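You operate a simulated robot arm through the tools that you are given. There is no shell and no other tool. Be economical: measure what you need, move in short steps, check, and stop when the job is done.

Carry out the task below with a simulated robot arm. There is one attempt and no reset: what you move stays moved.

TASK
On the dining table, set the teal bowl inside the red one.

It is judged by the outcome, as a careful person would: the job done as asked, and still so three seconds after it is handed in. It fails if anything else is knocked over, pushed out of place, dropped, spilled or broken.

THE ROBOT
A 7-joint arm with a two-finger parallel gripper, fixed in place. Base frame: the origin is at the foot of the arm, x ahead of it, y to its left, z up; the work surface is at about z = 0. Lengths are in m, angles in rad, forces in N, time in s.
With the tool pointing down near the work surface it reaches from about 0.22 to 0.58 m from the base axis. Its first joint turns from -1.152 to 1.152 rad. Payload 2.5 kg.
Tool frame: the origin (TCP) lies between the finger pads and is the grasp point; the fingertips stand 0.023 m ahead of it; z points along the fingers, y is the line along which they close. The gripper opens to 0.094 m. The fingers are 0.038 m wide and 0.01 m thick; the gripper's body (0.054 by 0.096 m) begins 0.039 m behind the TCP.
Orientation is that of the tool frame in the base frame, as a unit quaternion [x, y, z, w]. With the fingers straight down and closing along the base's y, the tool's x points along the base's -x, its y along +y and its z along -z.

THE INTERFACE
- The arm moves only by the tool move_arm. Its argument "moves" is a list of rows, each an object (a shift or turn left out is 0, a gripper value left out holds the last) with "rot": the turn, a rotation vector about the tool's x, y, z in units of 90 degrees (1.0 is 90 degrees), a list of three; "delta_pos": the shift along the tool's x, y, z in units of 400 mm (1.0 is 400 mm), a list of three; "claw": the opening in per cent of the stroke, from 0 (shut) to 100 (fully open). In form: [{"rot": [ax, ay, az], "delta_pos": [dx, dy, dz], "claw": claw}, ...]. A call has 1 to 10 rows; each row is the pose to reach, as a shift and turn from the pose commanded when the call began, along the tool's axes at that moment. A call with a number of a shift or a turn outside -1 to 1 is refused whole. A row lasts 0.2 s, in which the tool goes at most 0.05 m and 0.15 rad; a call with a longer step from one row to the next is refused whole, and so is a gripper value outside its range. A pose out of reach is approached as far as the arm can. The call stops where the force on the tool passes 40 N (or 10 N more than at its start, if that is more) or the arm is blocked; 0.2 s more then pass. The fingers move at their own pace (about 0.108 m/s each) and stop on an object; they squeeze with about 22 N. The grip force told is the motor's: it shows also when the fingers shut on nothing. Time passes only in rows, and 0.2 s behind the last, so rows that repeat a pose let the fingers close. It gives the time, the measured TCP pose, the force on the tool (base axes), the opening and the grip force at its end, in the units of the frame above (readings bear some noise), and new pictures: "pictures" is both (left out), scene, wrist or none.
- Cameras (640 x 400 px; columns grow to the right, rows downward): "scene" is fixed at [0.108, -0.4146, 0.5301]; the picture's right is [0.89, -0.45, 0.00], its down [-0.34, -0.68, -0.65] and it looks along [0.29, 0.58, -0.76] (base axes); focal length 265 px, centre (320, 200). "wrist" rides on the gripper at [-0.039, 0, -0.044] in the tool frame; the picture's right is [0.00, -1.00, 0.00], its down [0.97, 0.00, -0.24] and it looks along [0.24, 0.00, 0.97] (tool axes); focal length 218 px, centre (320, 200).
- locate(camera, pixels): for up to 12 pixels [column, row] of the newest picture of that camera ("zoom" is the newest enlarged one), the place [x, y, z] in the base frame of the surface seen there, good to about 0.002 m, but the place of the scene camera against the robot may be out by one fixed shift of up to 0.012 m in any direction. No time passes.
- inspect(camera, box): a new picture of the part [left, top, right, bottom] of that camera's present view, enlarged. No time passes.
- sign_off(): hands the job in; it is judged then, once.

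Work in short steps. Measure before you move; look again where a grasp or a placing could have gone wrong, and mend it. You have 60 turns and 120 pictures in all, the two below and enlarged ones among them. Open the gripper and draw the arm clear of the work before you hand the job in, unless the task says otherwise; then end with one line.

The tools are called after "Request:" by a JSON object that holds its "method" and its "body". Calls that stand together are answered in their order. move_arm: Moves the arm, as the interface text tells. Its arguments: {"type":"object","properties":{"moves":{"type":"array","items":{"type":"object","properties":{"rot":{"type":"array","items":{"type":"number"}},"delta_pos":{"type":"array","items":{"type":"number"}},"claw":{"type":"number"}}}},"pictures":{"type":"string","enum":["both","scene","wrist","none"]}},"required":["moves"]} The other tools are called the same way: locate (camera, pixels) gives the place of the surface under pixels of a picture; inspect (camera, box) takes an enlarged picture of a part of a camera's view; sign_off () hands the job in.

At the start:

```text
time_s: 0.0
ee_pos: [0.2772, -0.2285, 0.275]
tool_rot: [0.0, 1.0, 0.0, -0.001]
ft_force: [1.0, -0.6, -0.9]
opening: 0.0938
finger_force: 0.1
```

scene: 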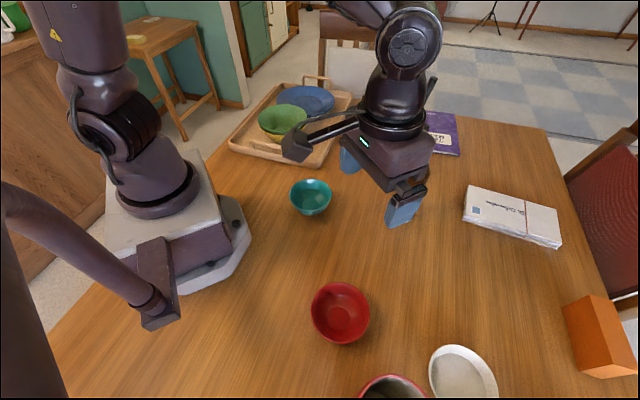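
wrist: 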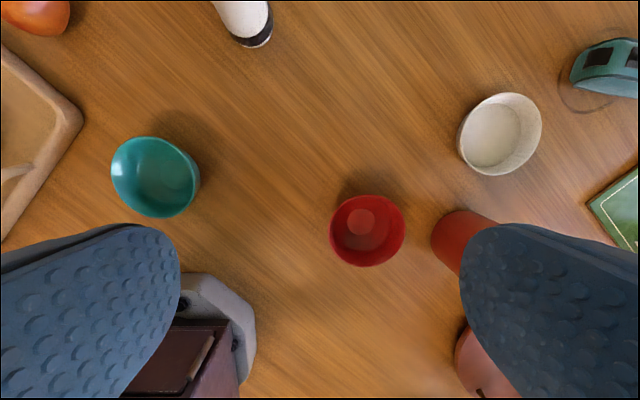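

The scene shows the teal bowl near (311,197) and the red bowl near (340,312); the wrist view shows them at (155,177) and (367,230). I'll measure rims and interiors.

Request:
{"method": "locate", "body": {"camera": "wrist", "pixels": [[113, 175], [198, 185], [150, 138], [160, 216], [160, 180], [331, 230], [404, 230], [367, 197], [367, 264], [362, 222], [250, 200], [480, 235]]}}

Request:
{"method": "locate", "body": {"camera": "scene", "pixels": [[292, 190], [331, 190], [311, 181], [311, 201], [312, 210], [314, 305], [369, 305], [341, 284], [341, 332], [343, 316]]}}

Request:
{"method": "inspect", "body": {"camera": "wrist", "box": [80, 100, 420, 300]}}

Request:
{"method": "inspect", "body": {"camera": "scene", "box": [250, 150, 450, 350]}}

```text
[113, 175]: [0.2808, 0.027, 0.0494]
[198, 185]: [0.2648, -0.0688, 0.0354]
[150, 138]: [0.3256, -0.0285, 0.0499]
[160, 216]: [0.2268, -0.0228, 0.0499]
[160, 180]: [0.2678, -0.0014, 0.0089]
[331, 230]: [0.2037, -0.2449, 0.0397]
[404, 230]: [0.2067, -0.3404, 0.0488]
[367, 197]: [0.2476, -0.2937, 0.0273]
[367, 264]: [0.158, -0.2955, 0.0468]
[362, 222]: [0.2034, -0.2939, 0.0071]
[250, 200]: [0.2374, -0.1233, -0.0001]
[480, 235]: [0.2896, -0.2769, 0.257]
```

```text
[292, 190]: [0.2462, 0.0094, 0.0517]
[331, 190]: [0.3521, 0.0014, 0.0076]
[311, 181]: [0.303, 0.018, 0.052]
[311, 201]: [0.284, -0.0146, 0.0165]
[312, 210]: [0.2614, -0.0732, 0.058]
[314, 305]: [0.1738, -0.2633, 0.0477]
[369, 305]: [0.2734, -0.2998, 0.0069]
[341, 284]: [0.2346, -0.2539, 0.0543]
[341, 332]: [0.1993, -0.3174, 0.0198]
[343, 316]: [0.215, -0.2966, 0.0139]
```

```text
1.88 times, centred on (250, 200) of wrist
```

zoom: 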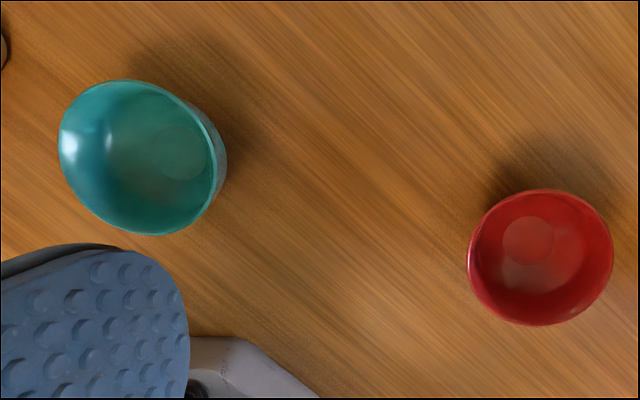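

```text
2.00 times, centred on (350, 250) of scene
```

zoom: 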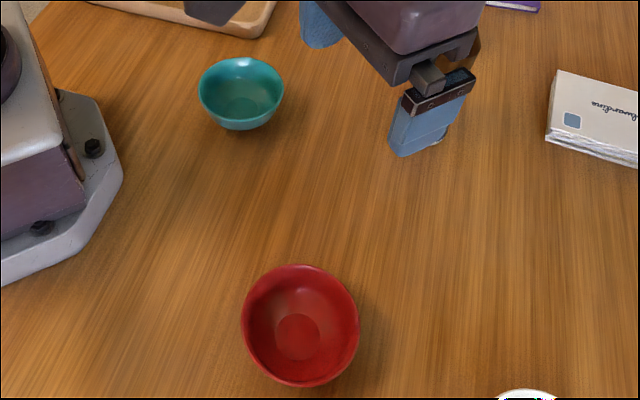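

Teal is centred near (0.276, -0.021), with its rim at z 0.05 and diameter about 0.1. Red is near (0.204, -0.293) and about the same size. I plan to pinch the teal rim on its +y side, so I move over it at z≈0.2 for a closer look, and the view of the red area clears too.

Request:
{"method": "move_arm", "body": {"moves": [{"delta_pos": [0, 0.107, 0.03], "claw": 45}, {"delta_pos": [0, 0.214, 0.06]}, {"delta_pos": [0, 0.321, 0.09]}, {"delta_pos": [0, 0.428, 0.12]}, {"delta_pos": [0, 0.535, 0.15]}, {"delta_pos": [0, 0.64, 0.18]}, {"delta_pos": [0, 0.64, 0.18]}]}}

```text
time_s: 1.6
ee_pos: [0.2753, 0.0311, 0.2]
tool_rot: [0.0, 1.0, 0.0, 0.0]
ft_force: [0.6, 0.0, 0.0]
opening: 0.0421
finger_force: 0.1
```

scene: 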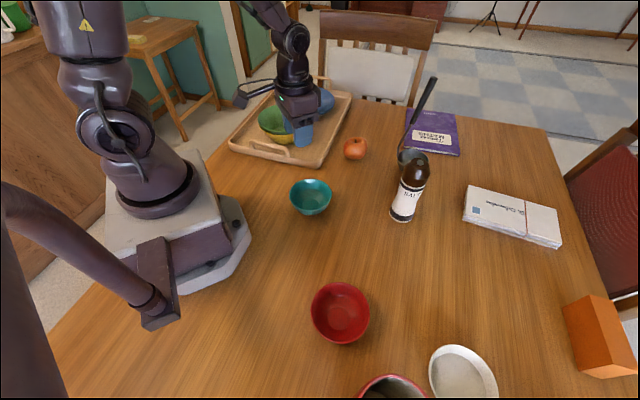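
wrist: 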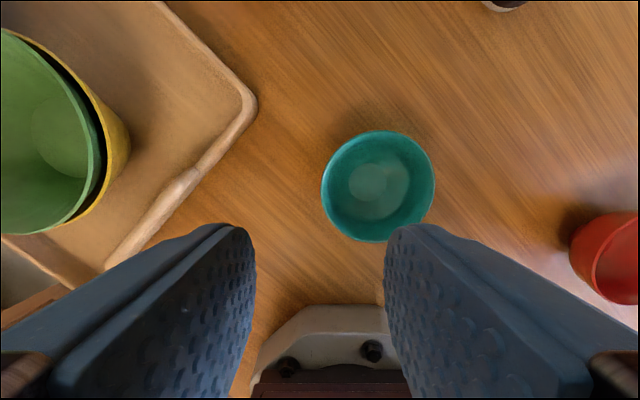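

The teal bowl is centred at (378,187), left rim at (322,190), with the tray and green bowls to its left. I'll measure the teal rim, foot, tray edge and green bowl.

Request:
{"method": "locate", "body": {"camera": "wrist", "pixels": [[325, 190], [431, 185], [378, 134], [378, 238], [367, 183], [348, 183], [387, 183], [335, 190], [105, 130], [185, 185], [128, 130], [253, 100]]}}

Request:
{"method": "inspect", "body": {"camera": "wrist", "box": [290, 115, 450, 255]}}

Request:
{"method": "inspect", "body": {"camera": "scene", "box": [280, 160, 400, 360]}}

```text
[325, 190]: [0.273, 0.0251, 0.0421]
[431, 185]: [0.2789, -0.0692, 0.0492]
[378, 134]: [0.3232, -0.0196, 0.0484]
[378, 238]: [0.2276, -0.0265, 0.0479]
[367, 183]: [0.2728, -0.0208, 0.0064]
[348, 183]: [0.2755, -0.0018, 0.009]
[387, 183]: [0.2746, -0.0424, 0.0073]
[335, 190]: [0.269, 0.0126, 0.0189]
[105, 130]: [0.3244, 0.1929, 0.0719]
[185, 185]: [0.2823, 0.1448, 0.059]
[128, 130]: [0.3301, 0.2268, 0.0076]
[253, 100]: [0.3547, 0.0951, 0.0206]
```

```text
2.86 times, centred on (370, 185) of wrist
```

zoom: 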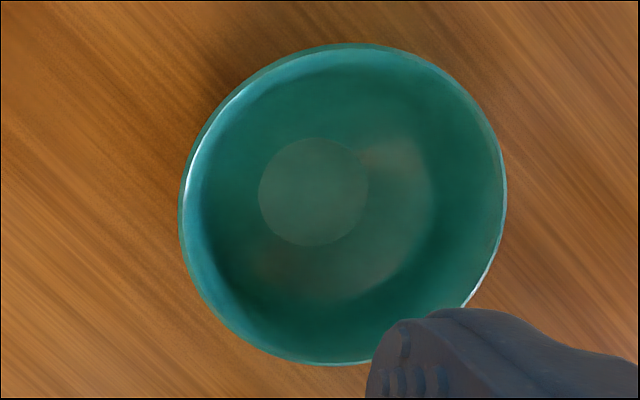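

```text
2.00 times, centred on (340, 260) of scene
```

zoom: 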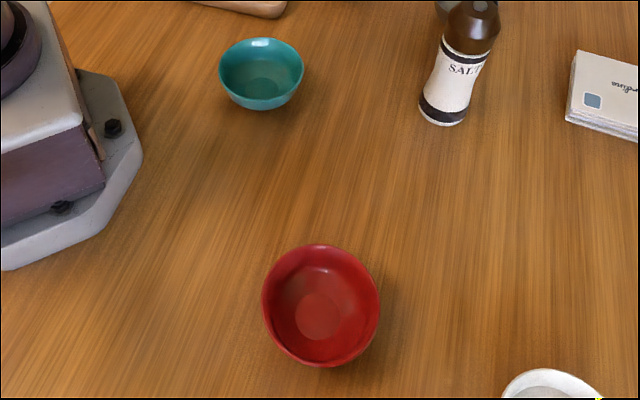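

The teal wall leans about 17–25° near the rim, and the rim's +y point is near (0.275, 0.027, 0.05). I'll tilt the tool 0.3 rad so the fingers follow the wall, and come down to z≈0.11 above the rim.

Request:
{"method": "move_arm", "body": {"moves": [{"delta_pos": [0, 0, 0.075], "rot": [0.065, 0, 0]}, {"delta_pos": [0, 0, 0.15], "rot": [0.13, 0, 0]}, {"delta_pos": [0, -0.005, 0.225], "rot": [0.19, 0, 0]}, {"delta_pos": [0, -0.005, 0.225], "rot": [0.19, 0, 0]}]}}

```text
time_s: 2.6
ee_pos: [0.2779, 0.0261, 0.1131]
tool_rot: [0.001, 0.989, -0.149, 0.001]
ft_force: [-0.2, 0.8, 0.1]
opening: 0.0421
finger_force: 0.1
```

scene: 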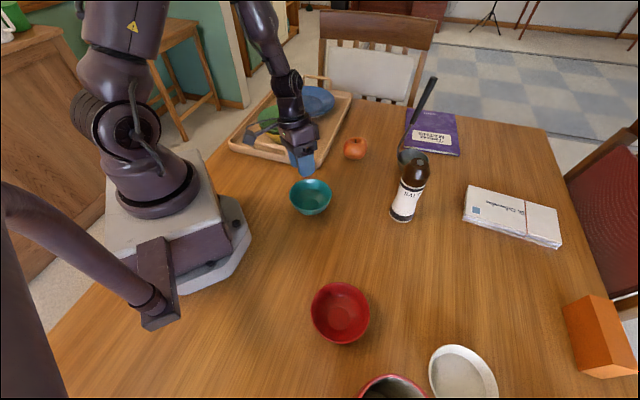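
wrist: 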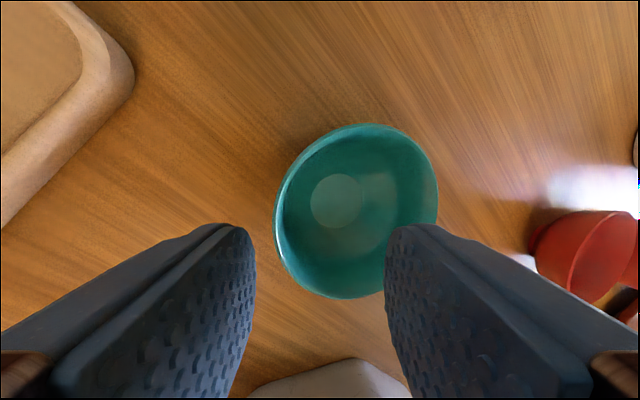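

The tool is tilted correctly. The rim passes between the fingers, so I descend to TCP (0.276, 0.0275, 0.060), leaving the fingertips about 12 mm below the rim.

Request:
{"method": "move_arm", "body": {"moves": [{"delta_pos": [0.002, 0.022, 0.042]}, {"delta_pos": [0.003, 0.044, 0.084]}, {"delta_pos": [0.004, 0.044, 0.125]}, {"delta_pos": [0.004, 0.044, 0.125]}]}}

Request:
{"method": "inspect", "body": {"camera": "scene", "box": [260, 130, 370, 230]}}

```text
time_s: 3.6
ee_pos: [0.2753, 0.0261, 0.06]
tool_rot: [-0.001, 0.989, -0.149, -0.001]
ft_force: [-0.2, -0.3, 0.1]
opening: 0.0423
finger_force: 0.0
```

scene: 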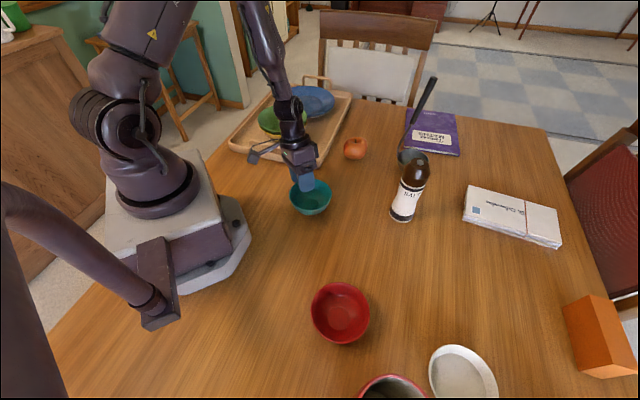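
wrist: 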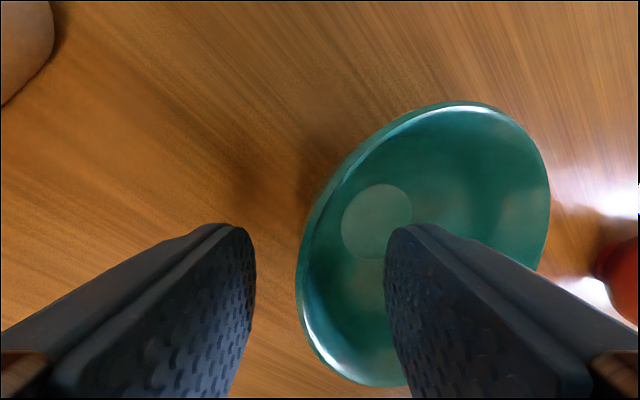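

```text
4.00 times, centred on (315, 180) of scene
```

zoom: 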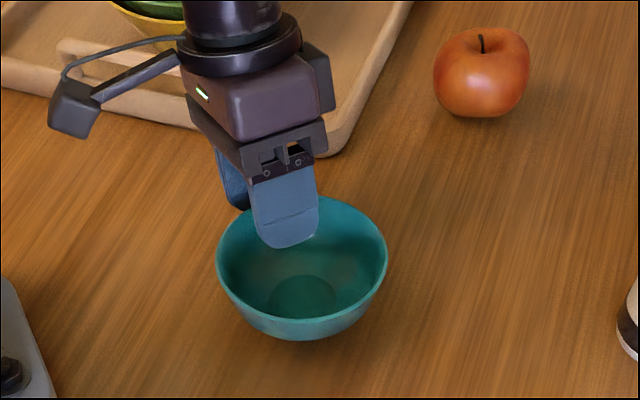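

The rim (column ~300) lies between the fingers, with one finger inside and one outside. I close the gripper.

Request:
{"method": "move_arm", "body": {"moves": [{"claw": 0}, {"claw": 0}, {"claw": 0}, {"claw": 0}]}}

Request:
{"method": "inspect", "body": {"camera": "scene", "box": [260, 130, 370, 230]}}

```text
time_s: 4.6
ee_pos: [0.2763, 0.0268, 0.0615]
tool_rot: [0.001, 0.989, -0.149, 0.0]
ft_force: [-1.0, -1.1, 4.6]
opening: 0.0113
finger_force: 22.0
```

scene: 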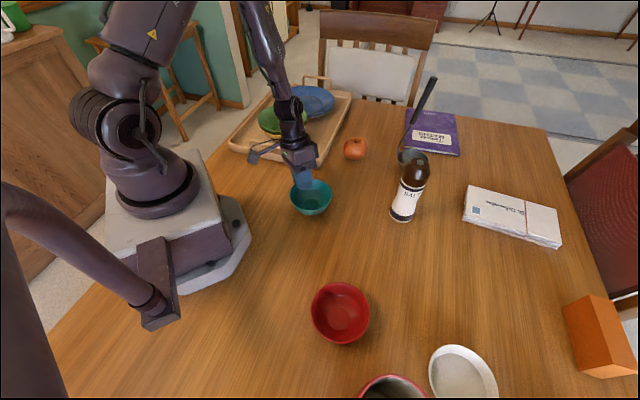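
wrist: 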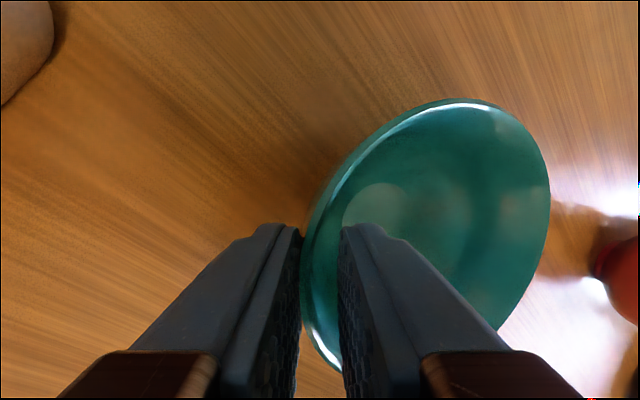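

```text
4.00 times, centred on (315, 180) of scene
```

zoom: 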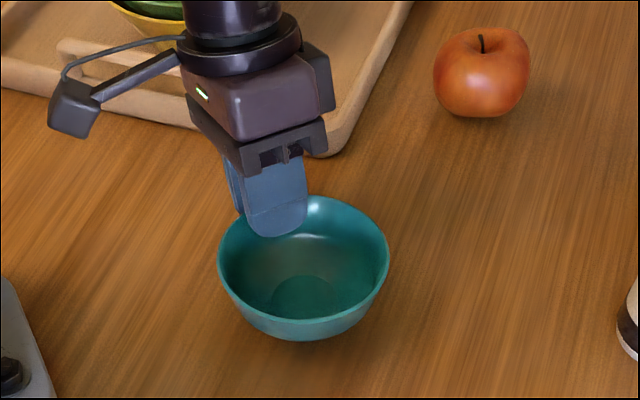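

The grip holds at an 11 mm opening and 22 N, and the bowl has barely moved. I lift 0.1 m straight up.

Request:
{"method": "move_arm", "body": {"moves": [{"delta_pos": [0, -0.0148, -0.0478]}, {"delta_pos": [0, -0.0295, -0.0956]}, {"delta_pos": [0, -0.0516, -0.1673]}, {"delta_pos": [0, -0.0738, -0.239]}, {"delta_pos": [0, -0.0738, -0.239]}]}}

Request:
{"method": "inspect", "body": {"camera": "scene", "box": [260, 90, 370, 230]}}

```text
time_s: 5.8
ee_pos: [0.2753, 0.0266, 0.1613]
tool_rot: [0.0, 0.989, -0.148, 0.0]
ft_force: [0.4, 0.3, 0.3]
opening: 0.0
finger_force: 21.7
```

scene: 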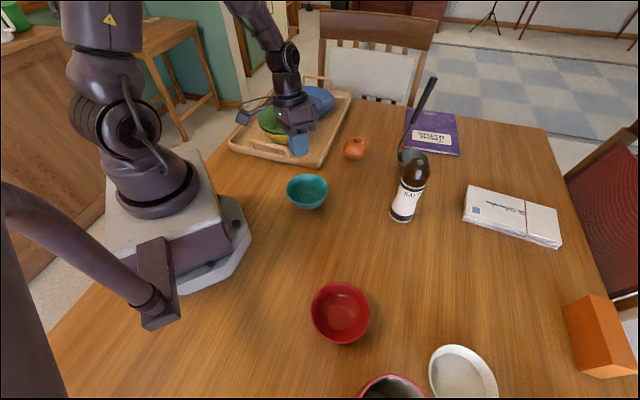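
wrist: 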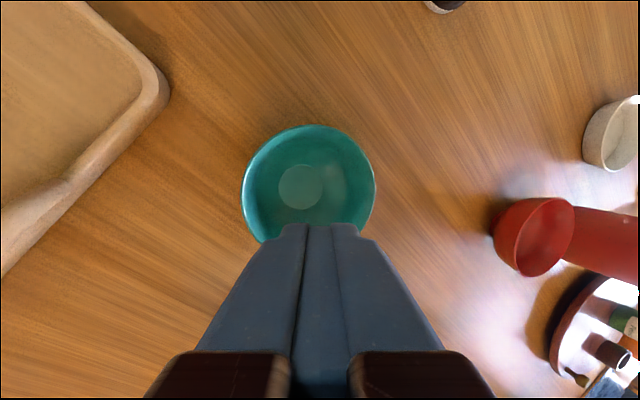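

```text
2.86 times, centred on (315, 160) of scene
```

zoom: 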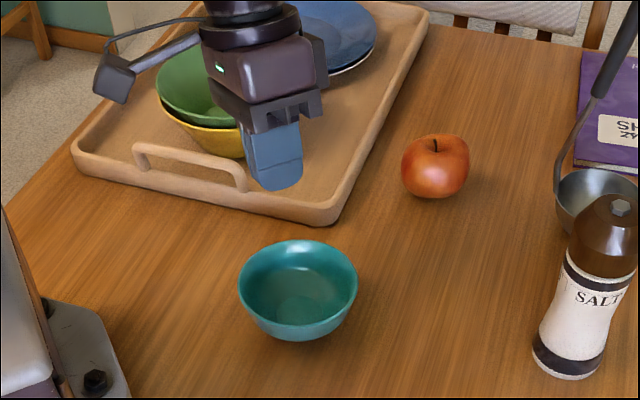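

The rim slipped out during the lift; the bowl is still upright, only slightly shifted. I'll open, re-measure the bowl's wall profile for a deeper, better-aligned grip, and check what's near the red bowl.

Request:
{"method": "move_arm", "body": {"moves": [{"claw": 45}, {"claw": 45}], "pictures": "wrist"}}

Request:
{"method": "locate", "body": {"camera": "wrist", "pixels": [[245, 185], [250, 185], [256, 185], [264, 185], [272, 185], [310, 128], [374, 185], [300, 185], [318, 185], [540, 240], [610, 225], [560, 340]]}}

Request:
{"method": "inspect", "body": {"camera": "wrist", "box": [230, 110, 390, 250]}}

```text
time_s: 6.4
ee_pos: [0.2746, 0.0276, 0.1604]
tool_rot: [0.0, 0.989, -0.149, 0.001]
ft_force: [-0.2, 0.0, -0.3]
opening: 0.0423
finger_force: 0.1
```

wrist: 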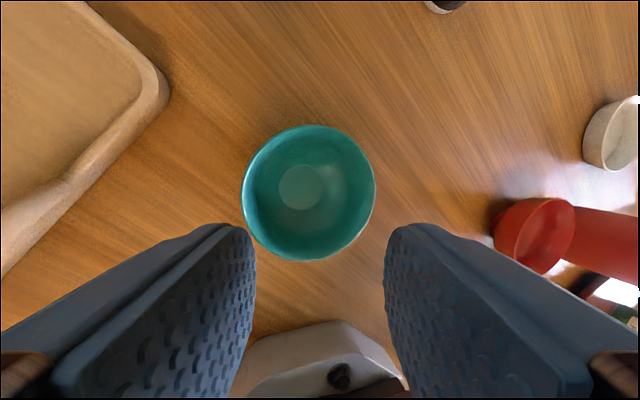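

```text
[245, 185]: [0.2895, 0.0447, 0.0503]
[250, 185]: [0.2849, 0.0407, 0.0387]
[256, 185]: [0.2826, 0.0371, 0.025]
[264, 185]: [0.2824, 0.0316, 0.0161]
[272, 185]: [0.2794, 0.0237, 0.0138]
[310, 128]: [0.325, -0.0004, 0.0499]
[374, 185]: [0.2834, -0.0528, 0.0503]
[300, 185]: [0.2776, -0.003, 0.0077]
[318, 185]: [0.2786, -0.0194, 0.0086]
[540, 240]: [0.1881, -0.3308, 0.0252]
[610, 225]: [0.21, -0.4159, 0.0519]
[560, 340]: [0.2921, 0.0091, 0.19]
```

```text
2.86 times, centred on (310, 180) of wrist
```

zoom: 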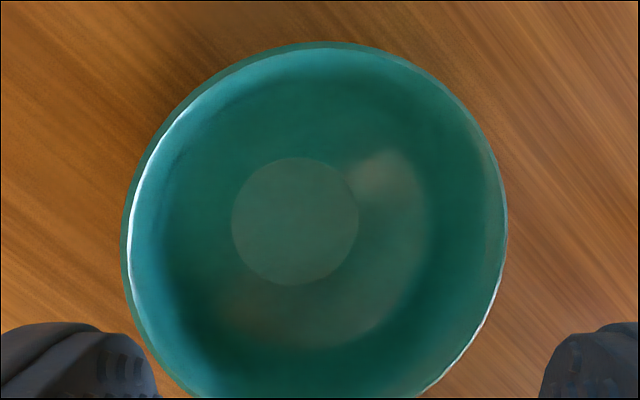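

The bowl is now centred near (0.276, -0.004), rim z 0.05, with a wall slope of about 17–19°. I'll regrip deeper, fingertips about 20 mm below the rim, at TCP (0.276, 0.042, 0.053) and tilt 0.35.

Request:
{"method": "move_arm", "body": {"moves": [{"delta_pos": [0, 0.065, 0.0845], "rot": [0.033, 0, 0], "claw": 40}, {"delta_pos": [0, 0.09, 0.166], "rot": [0.033, 0, 0]}, {"delta_pos": [0, 0.1155, 0.247], "rot": [0.033, 0, 0]}, {"delta_pos": [0, 0.1155, 0.247], "rot": [0.033, 0, 0]}]}}

Request:
{"method": "inspect", "body": {"camera": "scene", "box": [260, 120, 370, 220]}}

```text
time_s: 7.4
ee_pos: [0.2751, 0.0419, 0.0489]
tool_rot: [0.0, 0.985, -0.174, 0.001]
ft_force: [1.7, -0.6, -0.1]
opening: 0.0376
finger_force: 0.1
```

scene: 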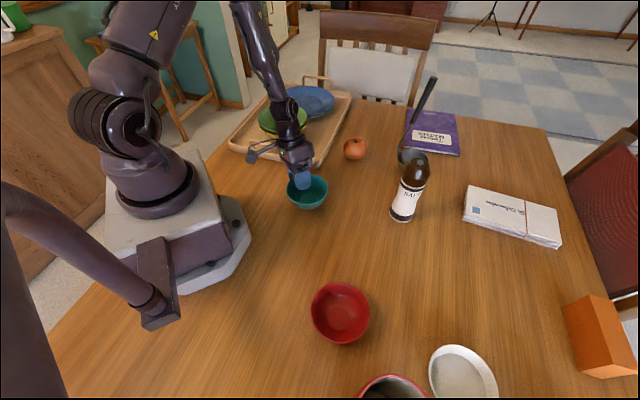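
wrist: 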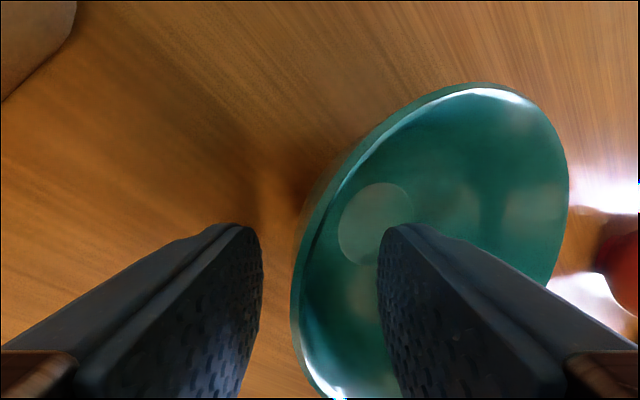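

```text
4.00 times, centred on (315, 170) of scene
```

zoom: 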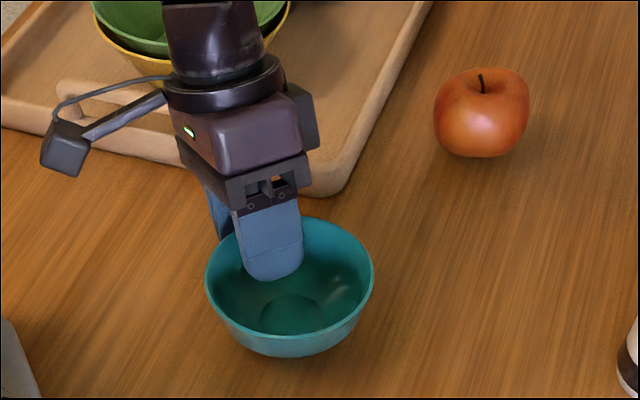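

The fingers straddle the rim deeply, so I close and then test-lift 15 mm.

Request:
{"method": "move_arm", "body": {"moves": [{"claw": 0}, {"claw": 0}, {"claw": 0}, {"claw": 0}, {"delta_pos": [0, -0.0064, -0.0176]}, {"delta_pos": [0, -0.0128, -0.0352]}, {"delta_pos": [0, -0.0128, -0.0352]}]}}

Request:
{"method": "inspect", "body": {"camera": "scene", "box": [260, 120, 370, 220]}}

```text
time_s: 9.0
ee_pos: [0.2747, 0.0435, 0.0667]
tool_rot: [0.0, 0.985, -0.174, 0.0]
ft_force: [0.9, -0.2, -1.0]
opening: 0.0102
finger_force: 21.8
```

scene: 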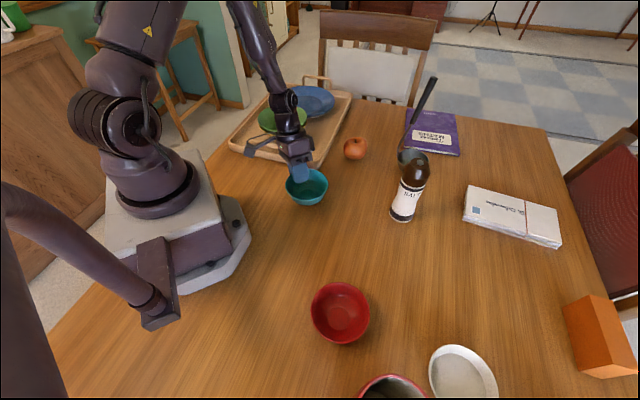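
wrist: 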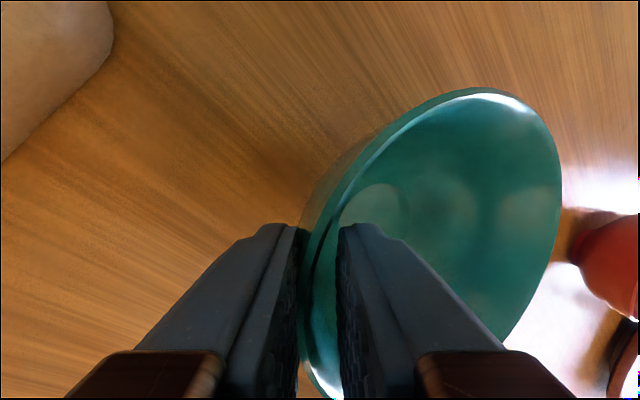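

```text
4.00 times, centred on (315, 170) of scene
```

zoom: 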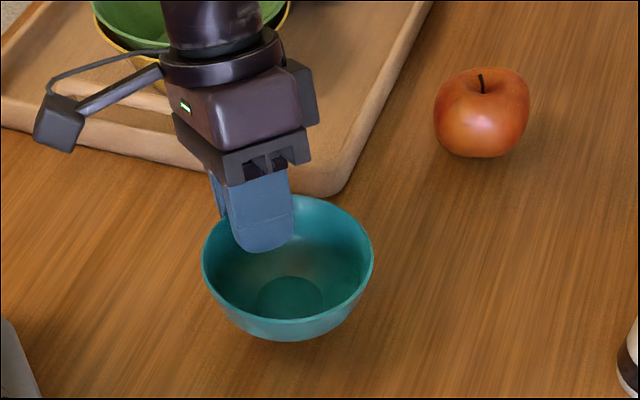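

The bowl is off the table and held (10 mm opening). I keep lifting to about z 0.16 gently.

Request:
{"method": "move_arm", "body": {"moves": [{"delta_pos": [0, -0.0146, -0.04]}, {"delta_pos": [0, -0.0292, -0.08]}, {"delta_pos": [0, -0.0438, -0.12]}, {"delta_pos": [0, -0.0584, -0.16]}, {"delta_pos": [0, -0.076, -0.21]}, {"delta_pos": [0, -0.076, -0.21]}]}}

Request:
{"method": "locate", "body": {"camera": "scene", "pixels": [[341, 284], [390, 378], [460, 375], [366, 392]]}}

```text
time_s: 10.4
ee_pos: [0.2774, 0.0429, 0.1557]
tool_rot: [0.001, 0.985, -0.175, 0.0]
ft_force: [0.5, -0.1, -1.2]
opening: 0.0104
finger_force: 22.1
```

scene: 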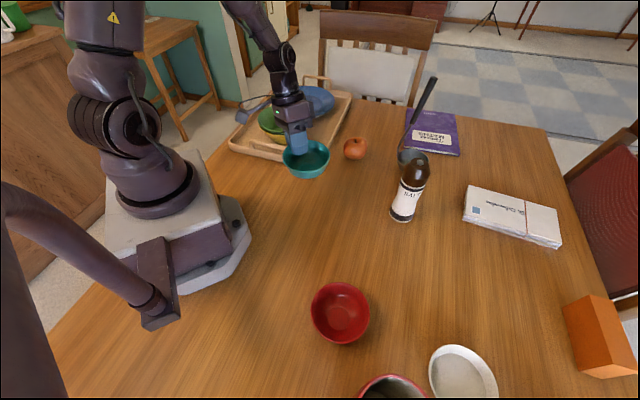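
wrist: 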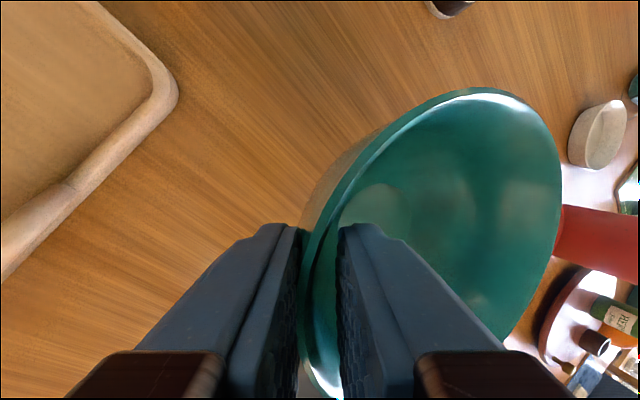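

```text
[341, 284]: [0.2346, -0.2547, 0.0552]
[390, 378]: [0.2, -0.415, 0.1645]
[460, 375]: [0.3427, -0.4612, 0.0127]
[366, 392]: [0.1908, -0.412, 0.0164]
```

The bowl is held securely. I measure its rim in the grip to get its tilt and centre relative to the TCP.

Request:
{"method": "locate", "body": {"camera": "wrist", "pixels": [[480, 91], [559, 170], [540, 120], [400, 128], [305, 260], [330, 210], [556, 230], [520, 325], [375, 190]]}}

Request:
{"method": "inspect", "body": {"camera": "scene", "box": [260, 80, 370, 190]}}

```text
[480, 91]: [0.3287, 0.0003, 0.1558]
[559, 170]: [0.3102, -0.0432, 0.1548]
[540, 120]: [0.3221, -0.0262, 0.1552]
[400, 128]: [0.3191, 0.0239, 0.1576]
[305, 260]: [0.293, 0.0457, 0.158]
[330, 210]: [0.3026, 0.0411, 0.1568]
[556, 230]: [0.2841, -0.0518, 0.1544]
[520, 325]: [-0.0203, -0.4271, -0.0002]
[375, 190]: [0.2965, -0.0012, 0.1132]
```

```text
3.64 times, centred on (315, 135) of scene
```

zoom: 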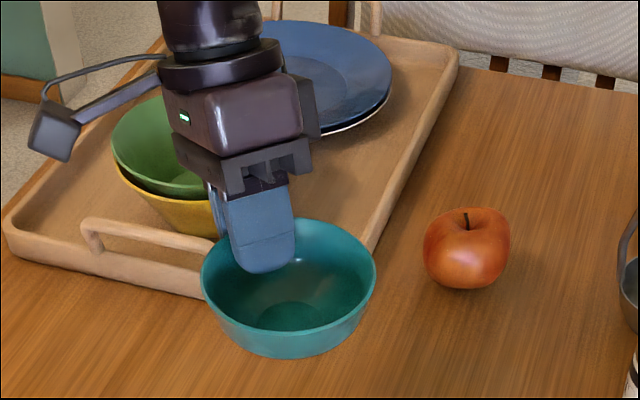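

The held bowl is nearly level: centre about (0.279, -0.003), which is 0.046 m in -y from the TCP. The red bowl centre is about (0.206, -0.293) and a tall red cup stands beyond y≈-0.41, clear of the path. I carry it across at this height to TCP (0.2045, -0.247).

Request:
{"method": "move_arm", "body": {"moves": [{"delta_pos": [0.0228, -0.085, 0.031]}, {"delta_pos": [0.0456, -0.17, 0.062]}, {"delta_pos": [0.0684, -0.255, 0.0932]}, {"delta_pos": [0.0912, -0.34, 0.1243]}, {"delta_pos": [0.114, -0.425, 0.1554]}, {"delta_pos": [0.137, -0.51, 0.1865]}, {"delta_pos": [0.16, -0.596, 0.2176]}, {"delta_pos": [0.1825, -0.681, 0.2487]}, {"delta_pos": [0.1825, -0.681, 0.2487]}]}}

Request:
{"method": "inspect", "body": {"camera": "scene", "box": [260, 200, 440, 380]}}

```text
time_s: 12.4
ee_pos: [0.2028, -0.2455, 0.157]
tool_rot: [0.0, 0.985, -0.174, 0.0]
ft_force: [0.0, -0.3, -1.3]
opening: 0.0097
finger_force: 21.4
```

scene: 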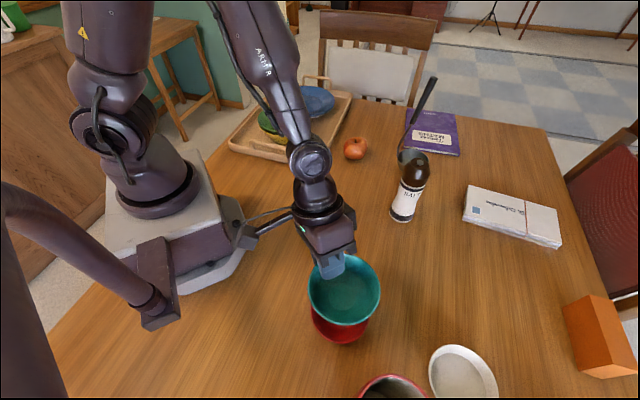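
wrist: 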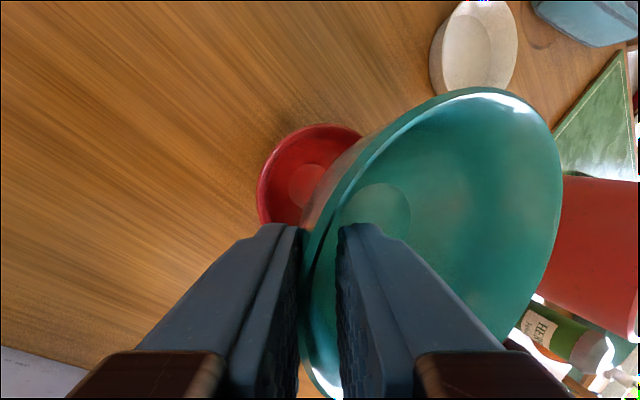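

```text
2.22 times, centred on (350, 290) of scene
```

zoom: 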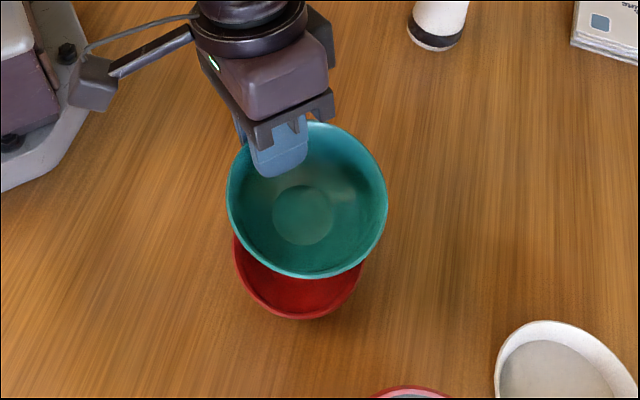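

The teal bowl hovers over the red. I measure both rims from the same views to check alignment.

Request:
{"method": "locate", "body": {"camera": "wrist", "pixels": [[259, 185], [263, 165], [280, 143], [305, 129], [325, 127], [350, 131], [480, 91], [559, 170], [305, 260], [556, 230], [400, 128], [262, 205]]}}

Request:
{"method": "locate", "body": {"camera": "scene", "pixels": [[310, 290], [379, 290], [345, 324], [345, 327], [374, 272], [312, 315], [320, 333], [343, 343], [365, 327], [330, 339]]}}

```text
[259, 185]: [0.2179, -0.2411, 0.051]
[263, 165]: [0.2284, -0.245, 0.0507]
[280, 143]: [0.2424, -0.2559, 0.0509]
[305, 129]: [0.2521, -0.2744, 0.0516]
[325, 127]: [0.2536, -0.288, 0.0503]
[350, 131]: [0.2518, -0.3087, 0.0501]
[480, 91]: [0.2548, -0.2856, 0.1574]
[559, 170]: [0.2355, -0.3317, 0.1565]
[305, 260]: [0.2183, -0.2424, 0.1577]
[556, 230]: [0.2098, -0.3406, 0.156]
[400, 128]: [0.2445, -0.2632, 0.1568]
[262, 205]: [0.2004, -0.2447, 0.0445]
```

```text
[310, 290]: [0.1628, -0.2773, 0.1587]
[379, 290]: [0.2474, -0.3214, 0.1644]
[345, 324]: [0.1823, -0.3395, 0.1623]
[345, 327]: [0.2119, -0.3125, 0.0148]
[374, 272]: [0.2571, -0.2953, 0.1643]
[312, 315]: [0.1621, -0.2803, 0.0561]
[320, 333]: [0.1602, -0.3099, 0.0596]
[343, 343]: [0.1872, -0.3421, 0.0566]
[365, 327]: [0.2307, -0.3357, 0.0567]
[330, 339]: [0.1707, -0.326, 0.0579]
```

Both centres agree within about 2 mm: red (0.205, -0.290), teal (0.205, -0.291). I descend 72 mm slowly, stopping before the outer fingertip reaches the red rim.

Request:
{"method": "move_arm", "body": {"moves": [{"delta_pos": [0, 0.0154, 0.0423]}, {"delta_pos": [0, 0.0308, 0.0845]}, {"delta_pos": [0, 0.042, 0.115]}, {"delta_pos": [0, 0.052, 0.142]}, {"delta_pos": [0, 0.0617, 0.169]}, {"delta_pos": [0, 0.0617, 0.169]}]}}

Request:
{"method": "inspect", "body": {"camera": "scene", "box": [280, 230, 400, 370]}}

Request:
{"method": "inspect", "body": {"camera": "wrist", "box": [220, 80, 420, 300]}}

```text
time_s: 13.8
ee_pos: [0.2017, -0.2465, 0.083]
tool_rot: [0.0, 0.985, -0.174, 0.0]
ft_force: [0.1, 0.5, -1.9]
opening: 0.0096
finger_force: 22.1
```

scene: 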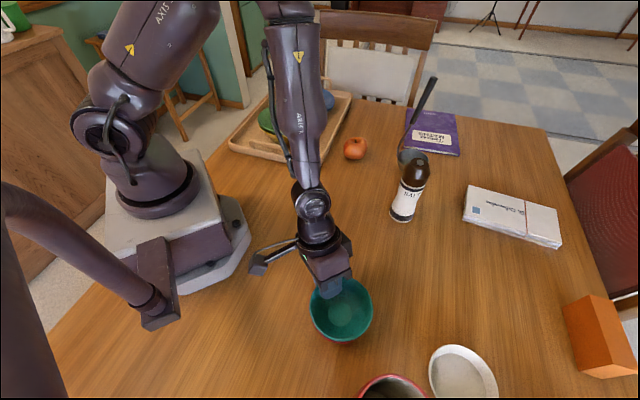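
wrist: 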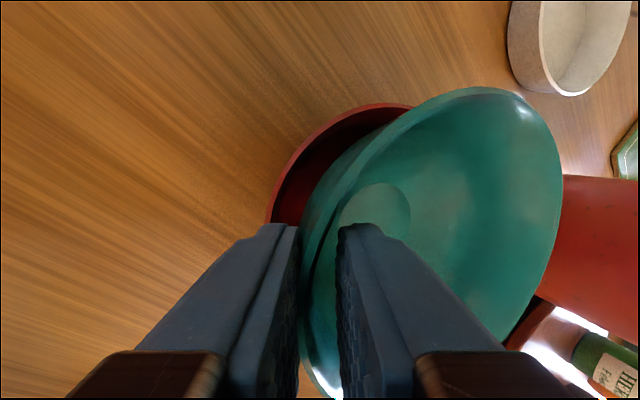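

```text
2.86 times, centred on (340, 300) of scene
```

zoom: 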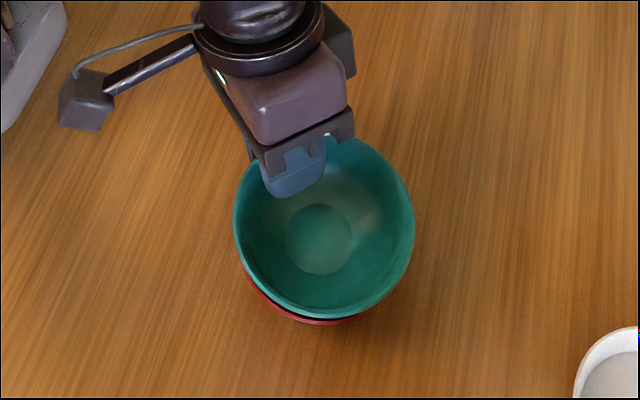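

```text
1.82 times, centred on (320, 190) of wrist
```

zoom: 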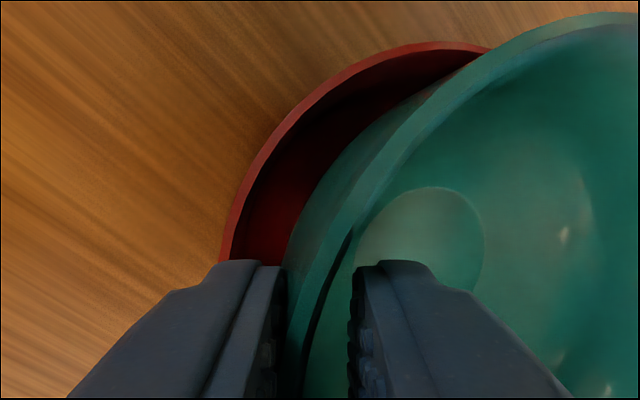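

The teal bowl sits inside the red's opening with its rim about 33 mm above the red rim, and the force reading is unchanged. I edge 7 mm further along the tool axis (slightly towards the far wall).

Request:
{"method": "move_arm", "body": {"moves": [{"delta_pos": [0, 0, 0.009]}, {"delta_pos": [0, 0, 0.0175]}], "pictures": "wrist"}}

Request:
{"method": "inspect", "body": {"camera": "wrist", "box": [220, 80, 420, 300]}}

```text
time_s: 14.4
ee_pos: [0.2026, -0.2483, 0.0776]
tool_rot: [-0.001, 0.985, -0.175, -0.001]
ft_force: [-0.8, 1.6, 4.1]
opening: 0.0098
finger_force: 21.5
```

wrist: 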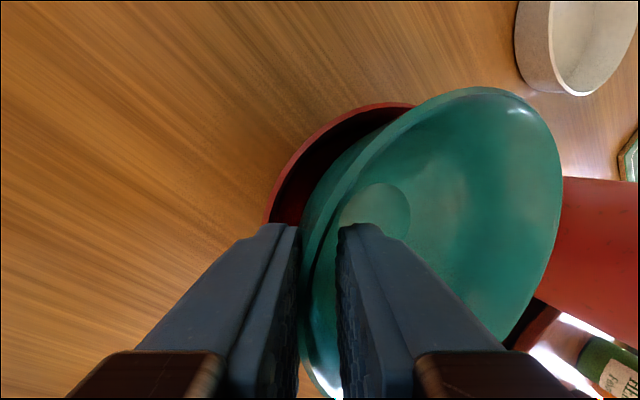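

```text
1.82 times, centred on (320, 190) of wrist
```

zoom: 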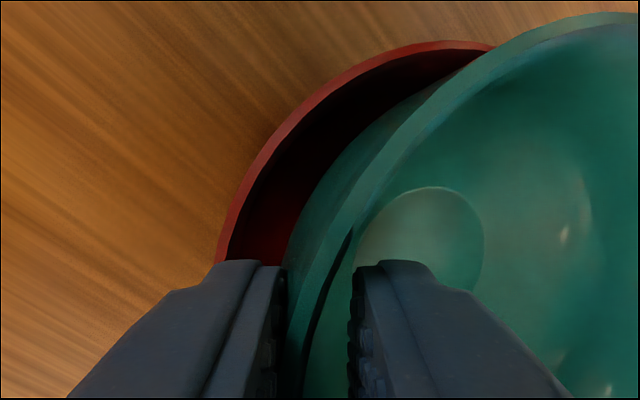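

A light contact appeared (about +6 N up), so this is as low as the fingers allow. I back off 1.5 mm and open gradually.

Request:
{"method": "move_arm", "body": {"moves": [{"delta_pos": [0, 0, -0.004]}, {"delta_pos": [0, 0, -0.004], "claw": 14}, {"delta_pos": [0, 0, -0.004], "claw": 18}, {"delta_pos": [0, 0, -0.004], "claw": 24}, {"delta_pos": [0, 0, -0.004], "claw": 30}]}}

Request:
{"method": "inspect", "body": {"camera": "scene", "box": [280, 230, 400, 370]}}

```text
time_s: 15.6
ee_pos: [0.2026, -0.2491, 0.0794]
tool_rot: [0.001, 0.985, -0.175, 0.0]
ft_force: [-0.2, 0.2, 0.2]
opening: 0.0282
finger_force: 0.0
```

scene: 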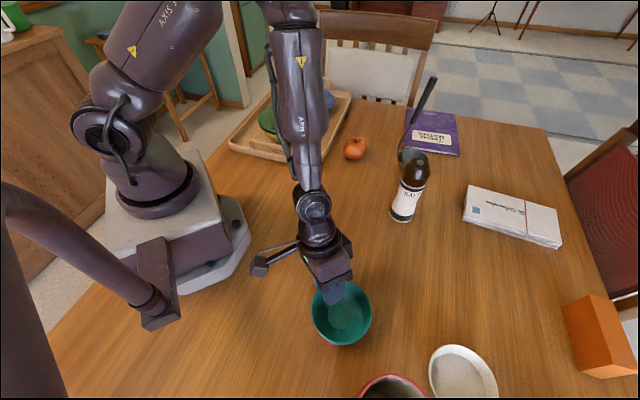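
wrist: 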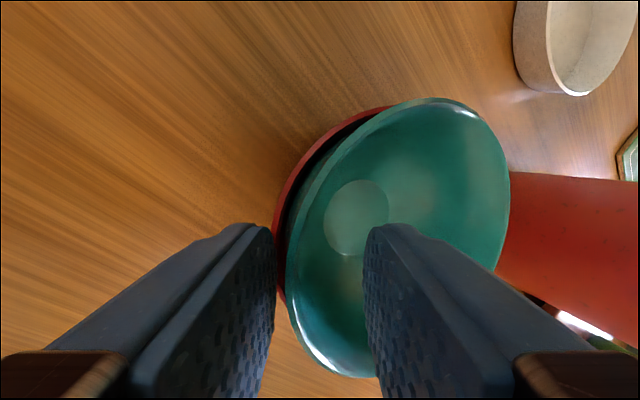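

```text
2.86 times, centred on (340, 300) of scene
```

zoom: 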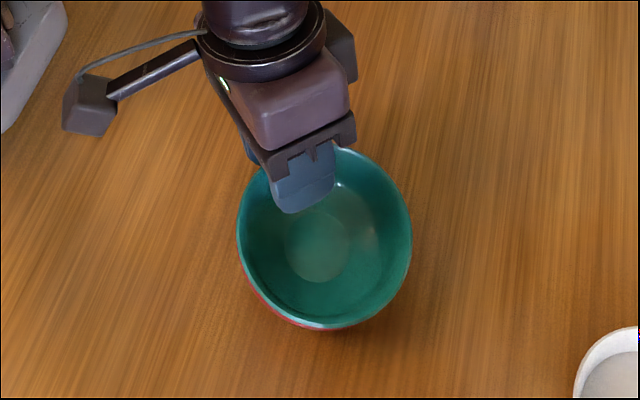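

The teal bowl has settled into the red one. I withdraw straight back along the tool axis, up and away.

Request:
{"method": "move_arm", "body": {"moves": [{"delta_pos": [0, 0, -0.06]}, {"delta_pos": [0, 0, -0.14]}, {"delta_pos": [0, 0, -0.24]}, {"delta_pos": [0, 0, -0.34]}, {"delta_pos": [0, 0, -0.34]}]}}

Request:
{"method": "inspect", "body": {"camera": "scene", "box": [280, 230, 400, 370]}}

Request:
{"method": "inspect", "body": {"camera": "wrist", "box": [240, 80, 480, 300]}}

```text
time_s: 16.8
ee_pos: [0.2045, -0.2038, 0.2073]
tool_rot: [-0.001, 0.985, -0.175, 0.0]
ft_force: [0.3, -1.6, -0.9]
opening: 0.0281
finger_force: 0.0
```

scene: 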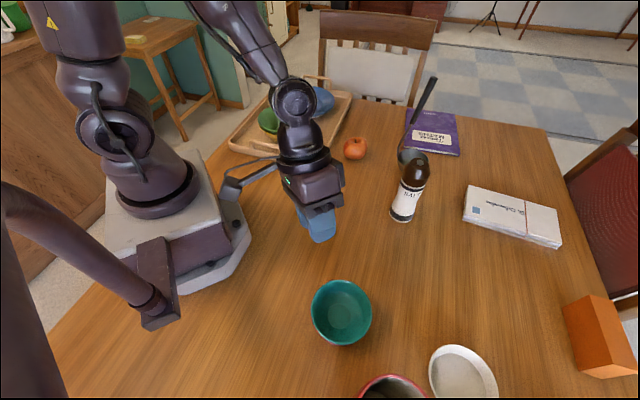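
wrist: 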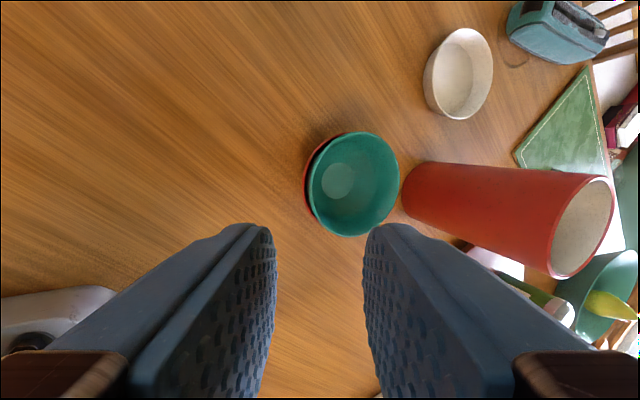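

```text
2.86 times, centred on (340, 300) of scene
```

zoom: 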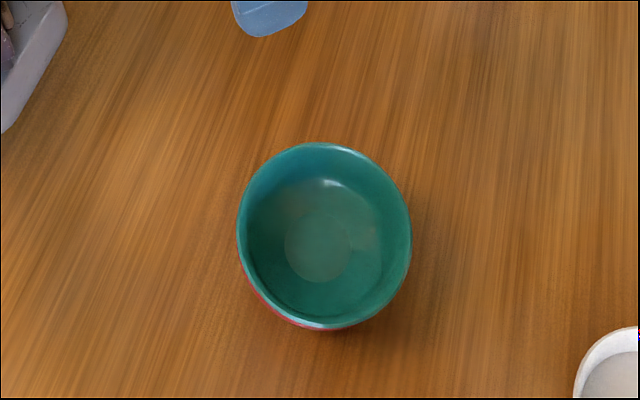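

```text
1.82 times, centred on (360, 190) of wrist
```

zoom: 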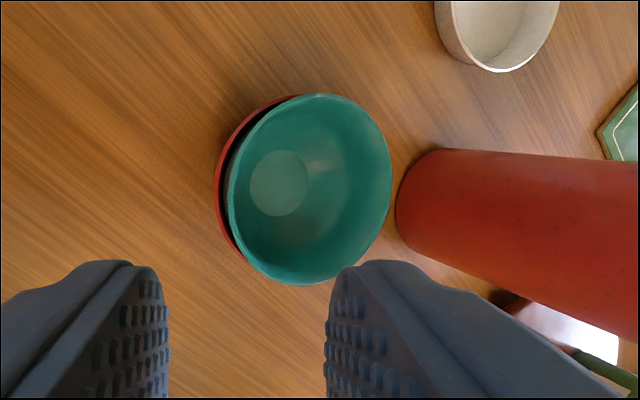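

I'll check that the teal rim is level and that the red bowl hasn't moved.

Request:
{"method": "locate", "body": {"camera": "wrist", "pixels": [[311, 190], [397, 185], [360, 134], [350, 235], [337, 180], [304, 180], [325, 142], [316, 210]]}}

Request:
{"method": "locate", "body": {"camera": "scene", "pixels": [[314, 310], [370, 310], [341, 282], [341, 343]]}}

```text
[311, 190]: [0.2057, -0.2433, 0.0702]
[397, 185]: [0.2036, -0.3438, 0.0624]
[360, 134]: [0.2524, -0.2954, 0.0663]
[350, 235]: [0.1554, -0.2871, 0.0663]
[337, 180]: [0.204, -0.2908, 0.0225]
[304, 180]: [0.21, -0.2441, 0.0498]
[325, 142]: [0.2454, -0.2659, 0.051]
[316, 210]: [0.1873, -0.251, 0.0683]
```

```text
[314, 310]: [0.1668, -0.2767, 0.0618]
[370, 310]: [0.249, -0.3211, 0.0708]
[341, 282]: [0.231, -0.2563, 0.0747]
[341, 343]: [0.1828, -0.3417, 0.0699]
```

The teal bowl rests inside the red one: its rim is at z 0.062–0.070, the centres agree within a few mm, the red bowl is in place, and the arm is clear. I hand it in.

Request:
{"method": "sign_off", "body": {}}

```text
The job is handed in.
```

The teal bowl is inside the red bowl and resting stably, with a slight tilt of about 4–5°; the first grip slipped and nudged the teal bowl about 2 cm, but nothing else was moved.
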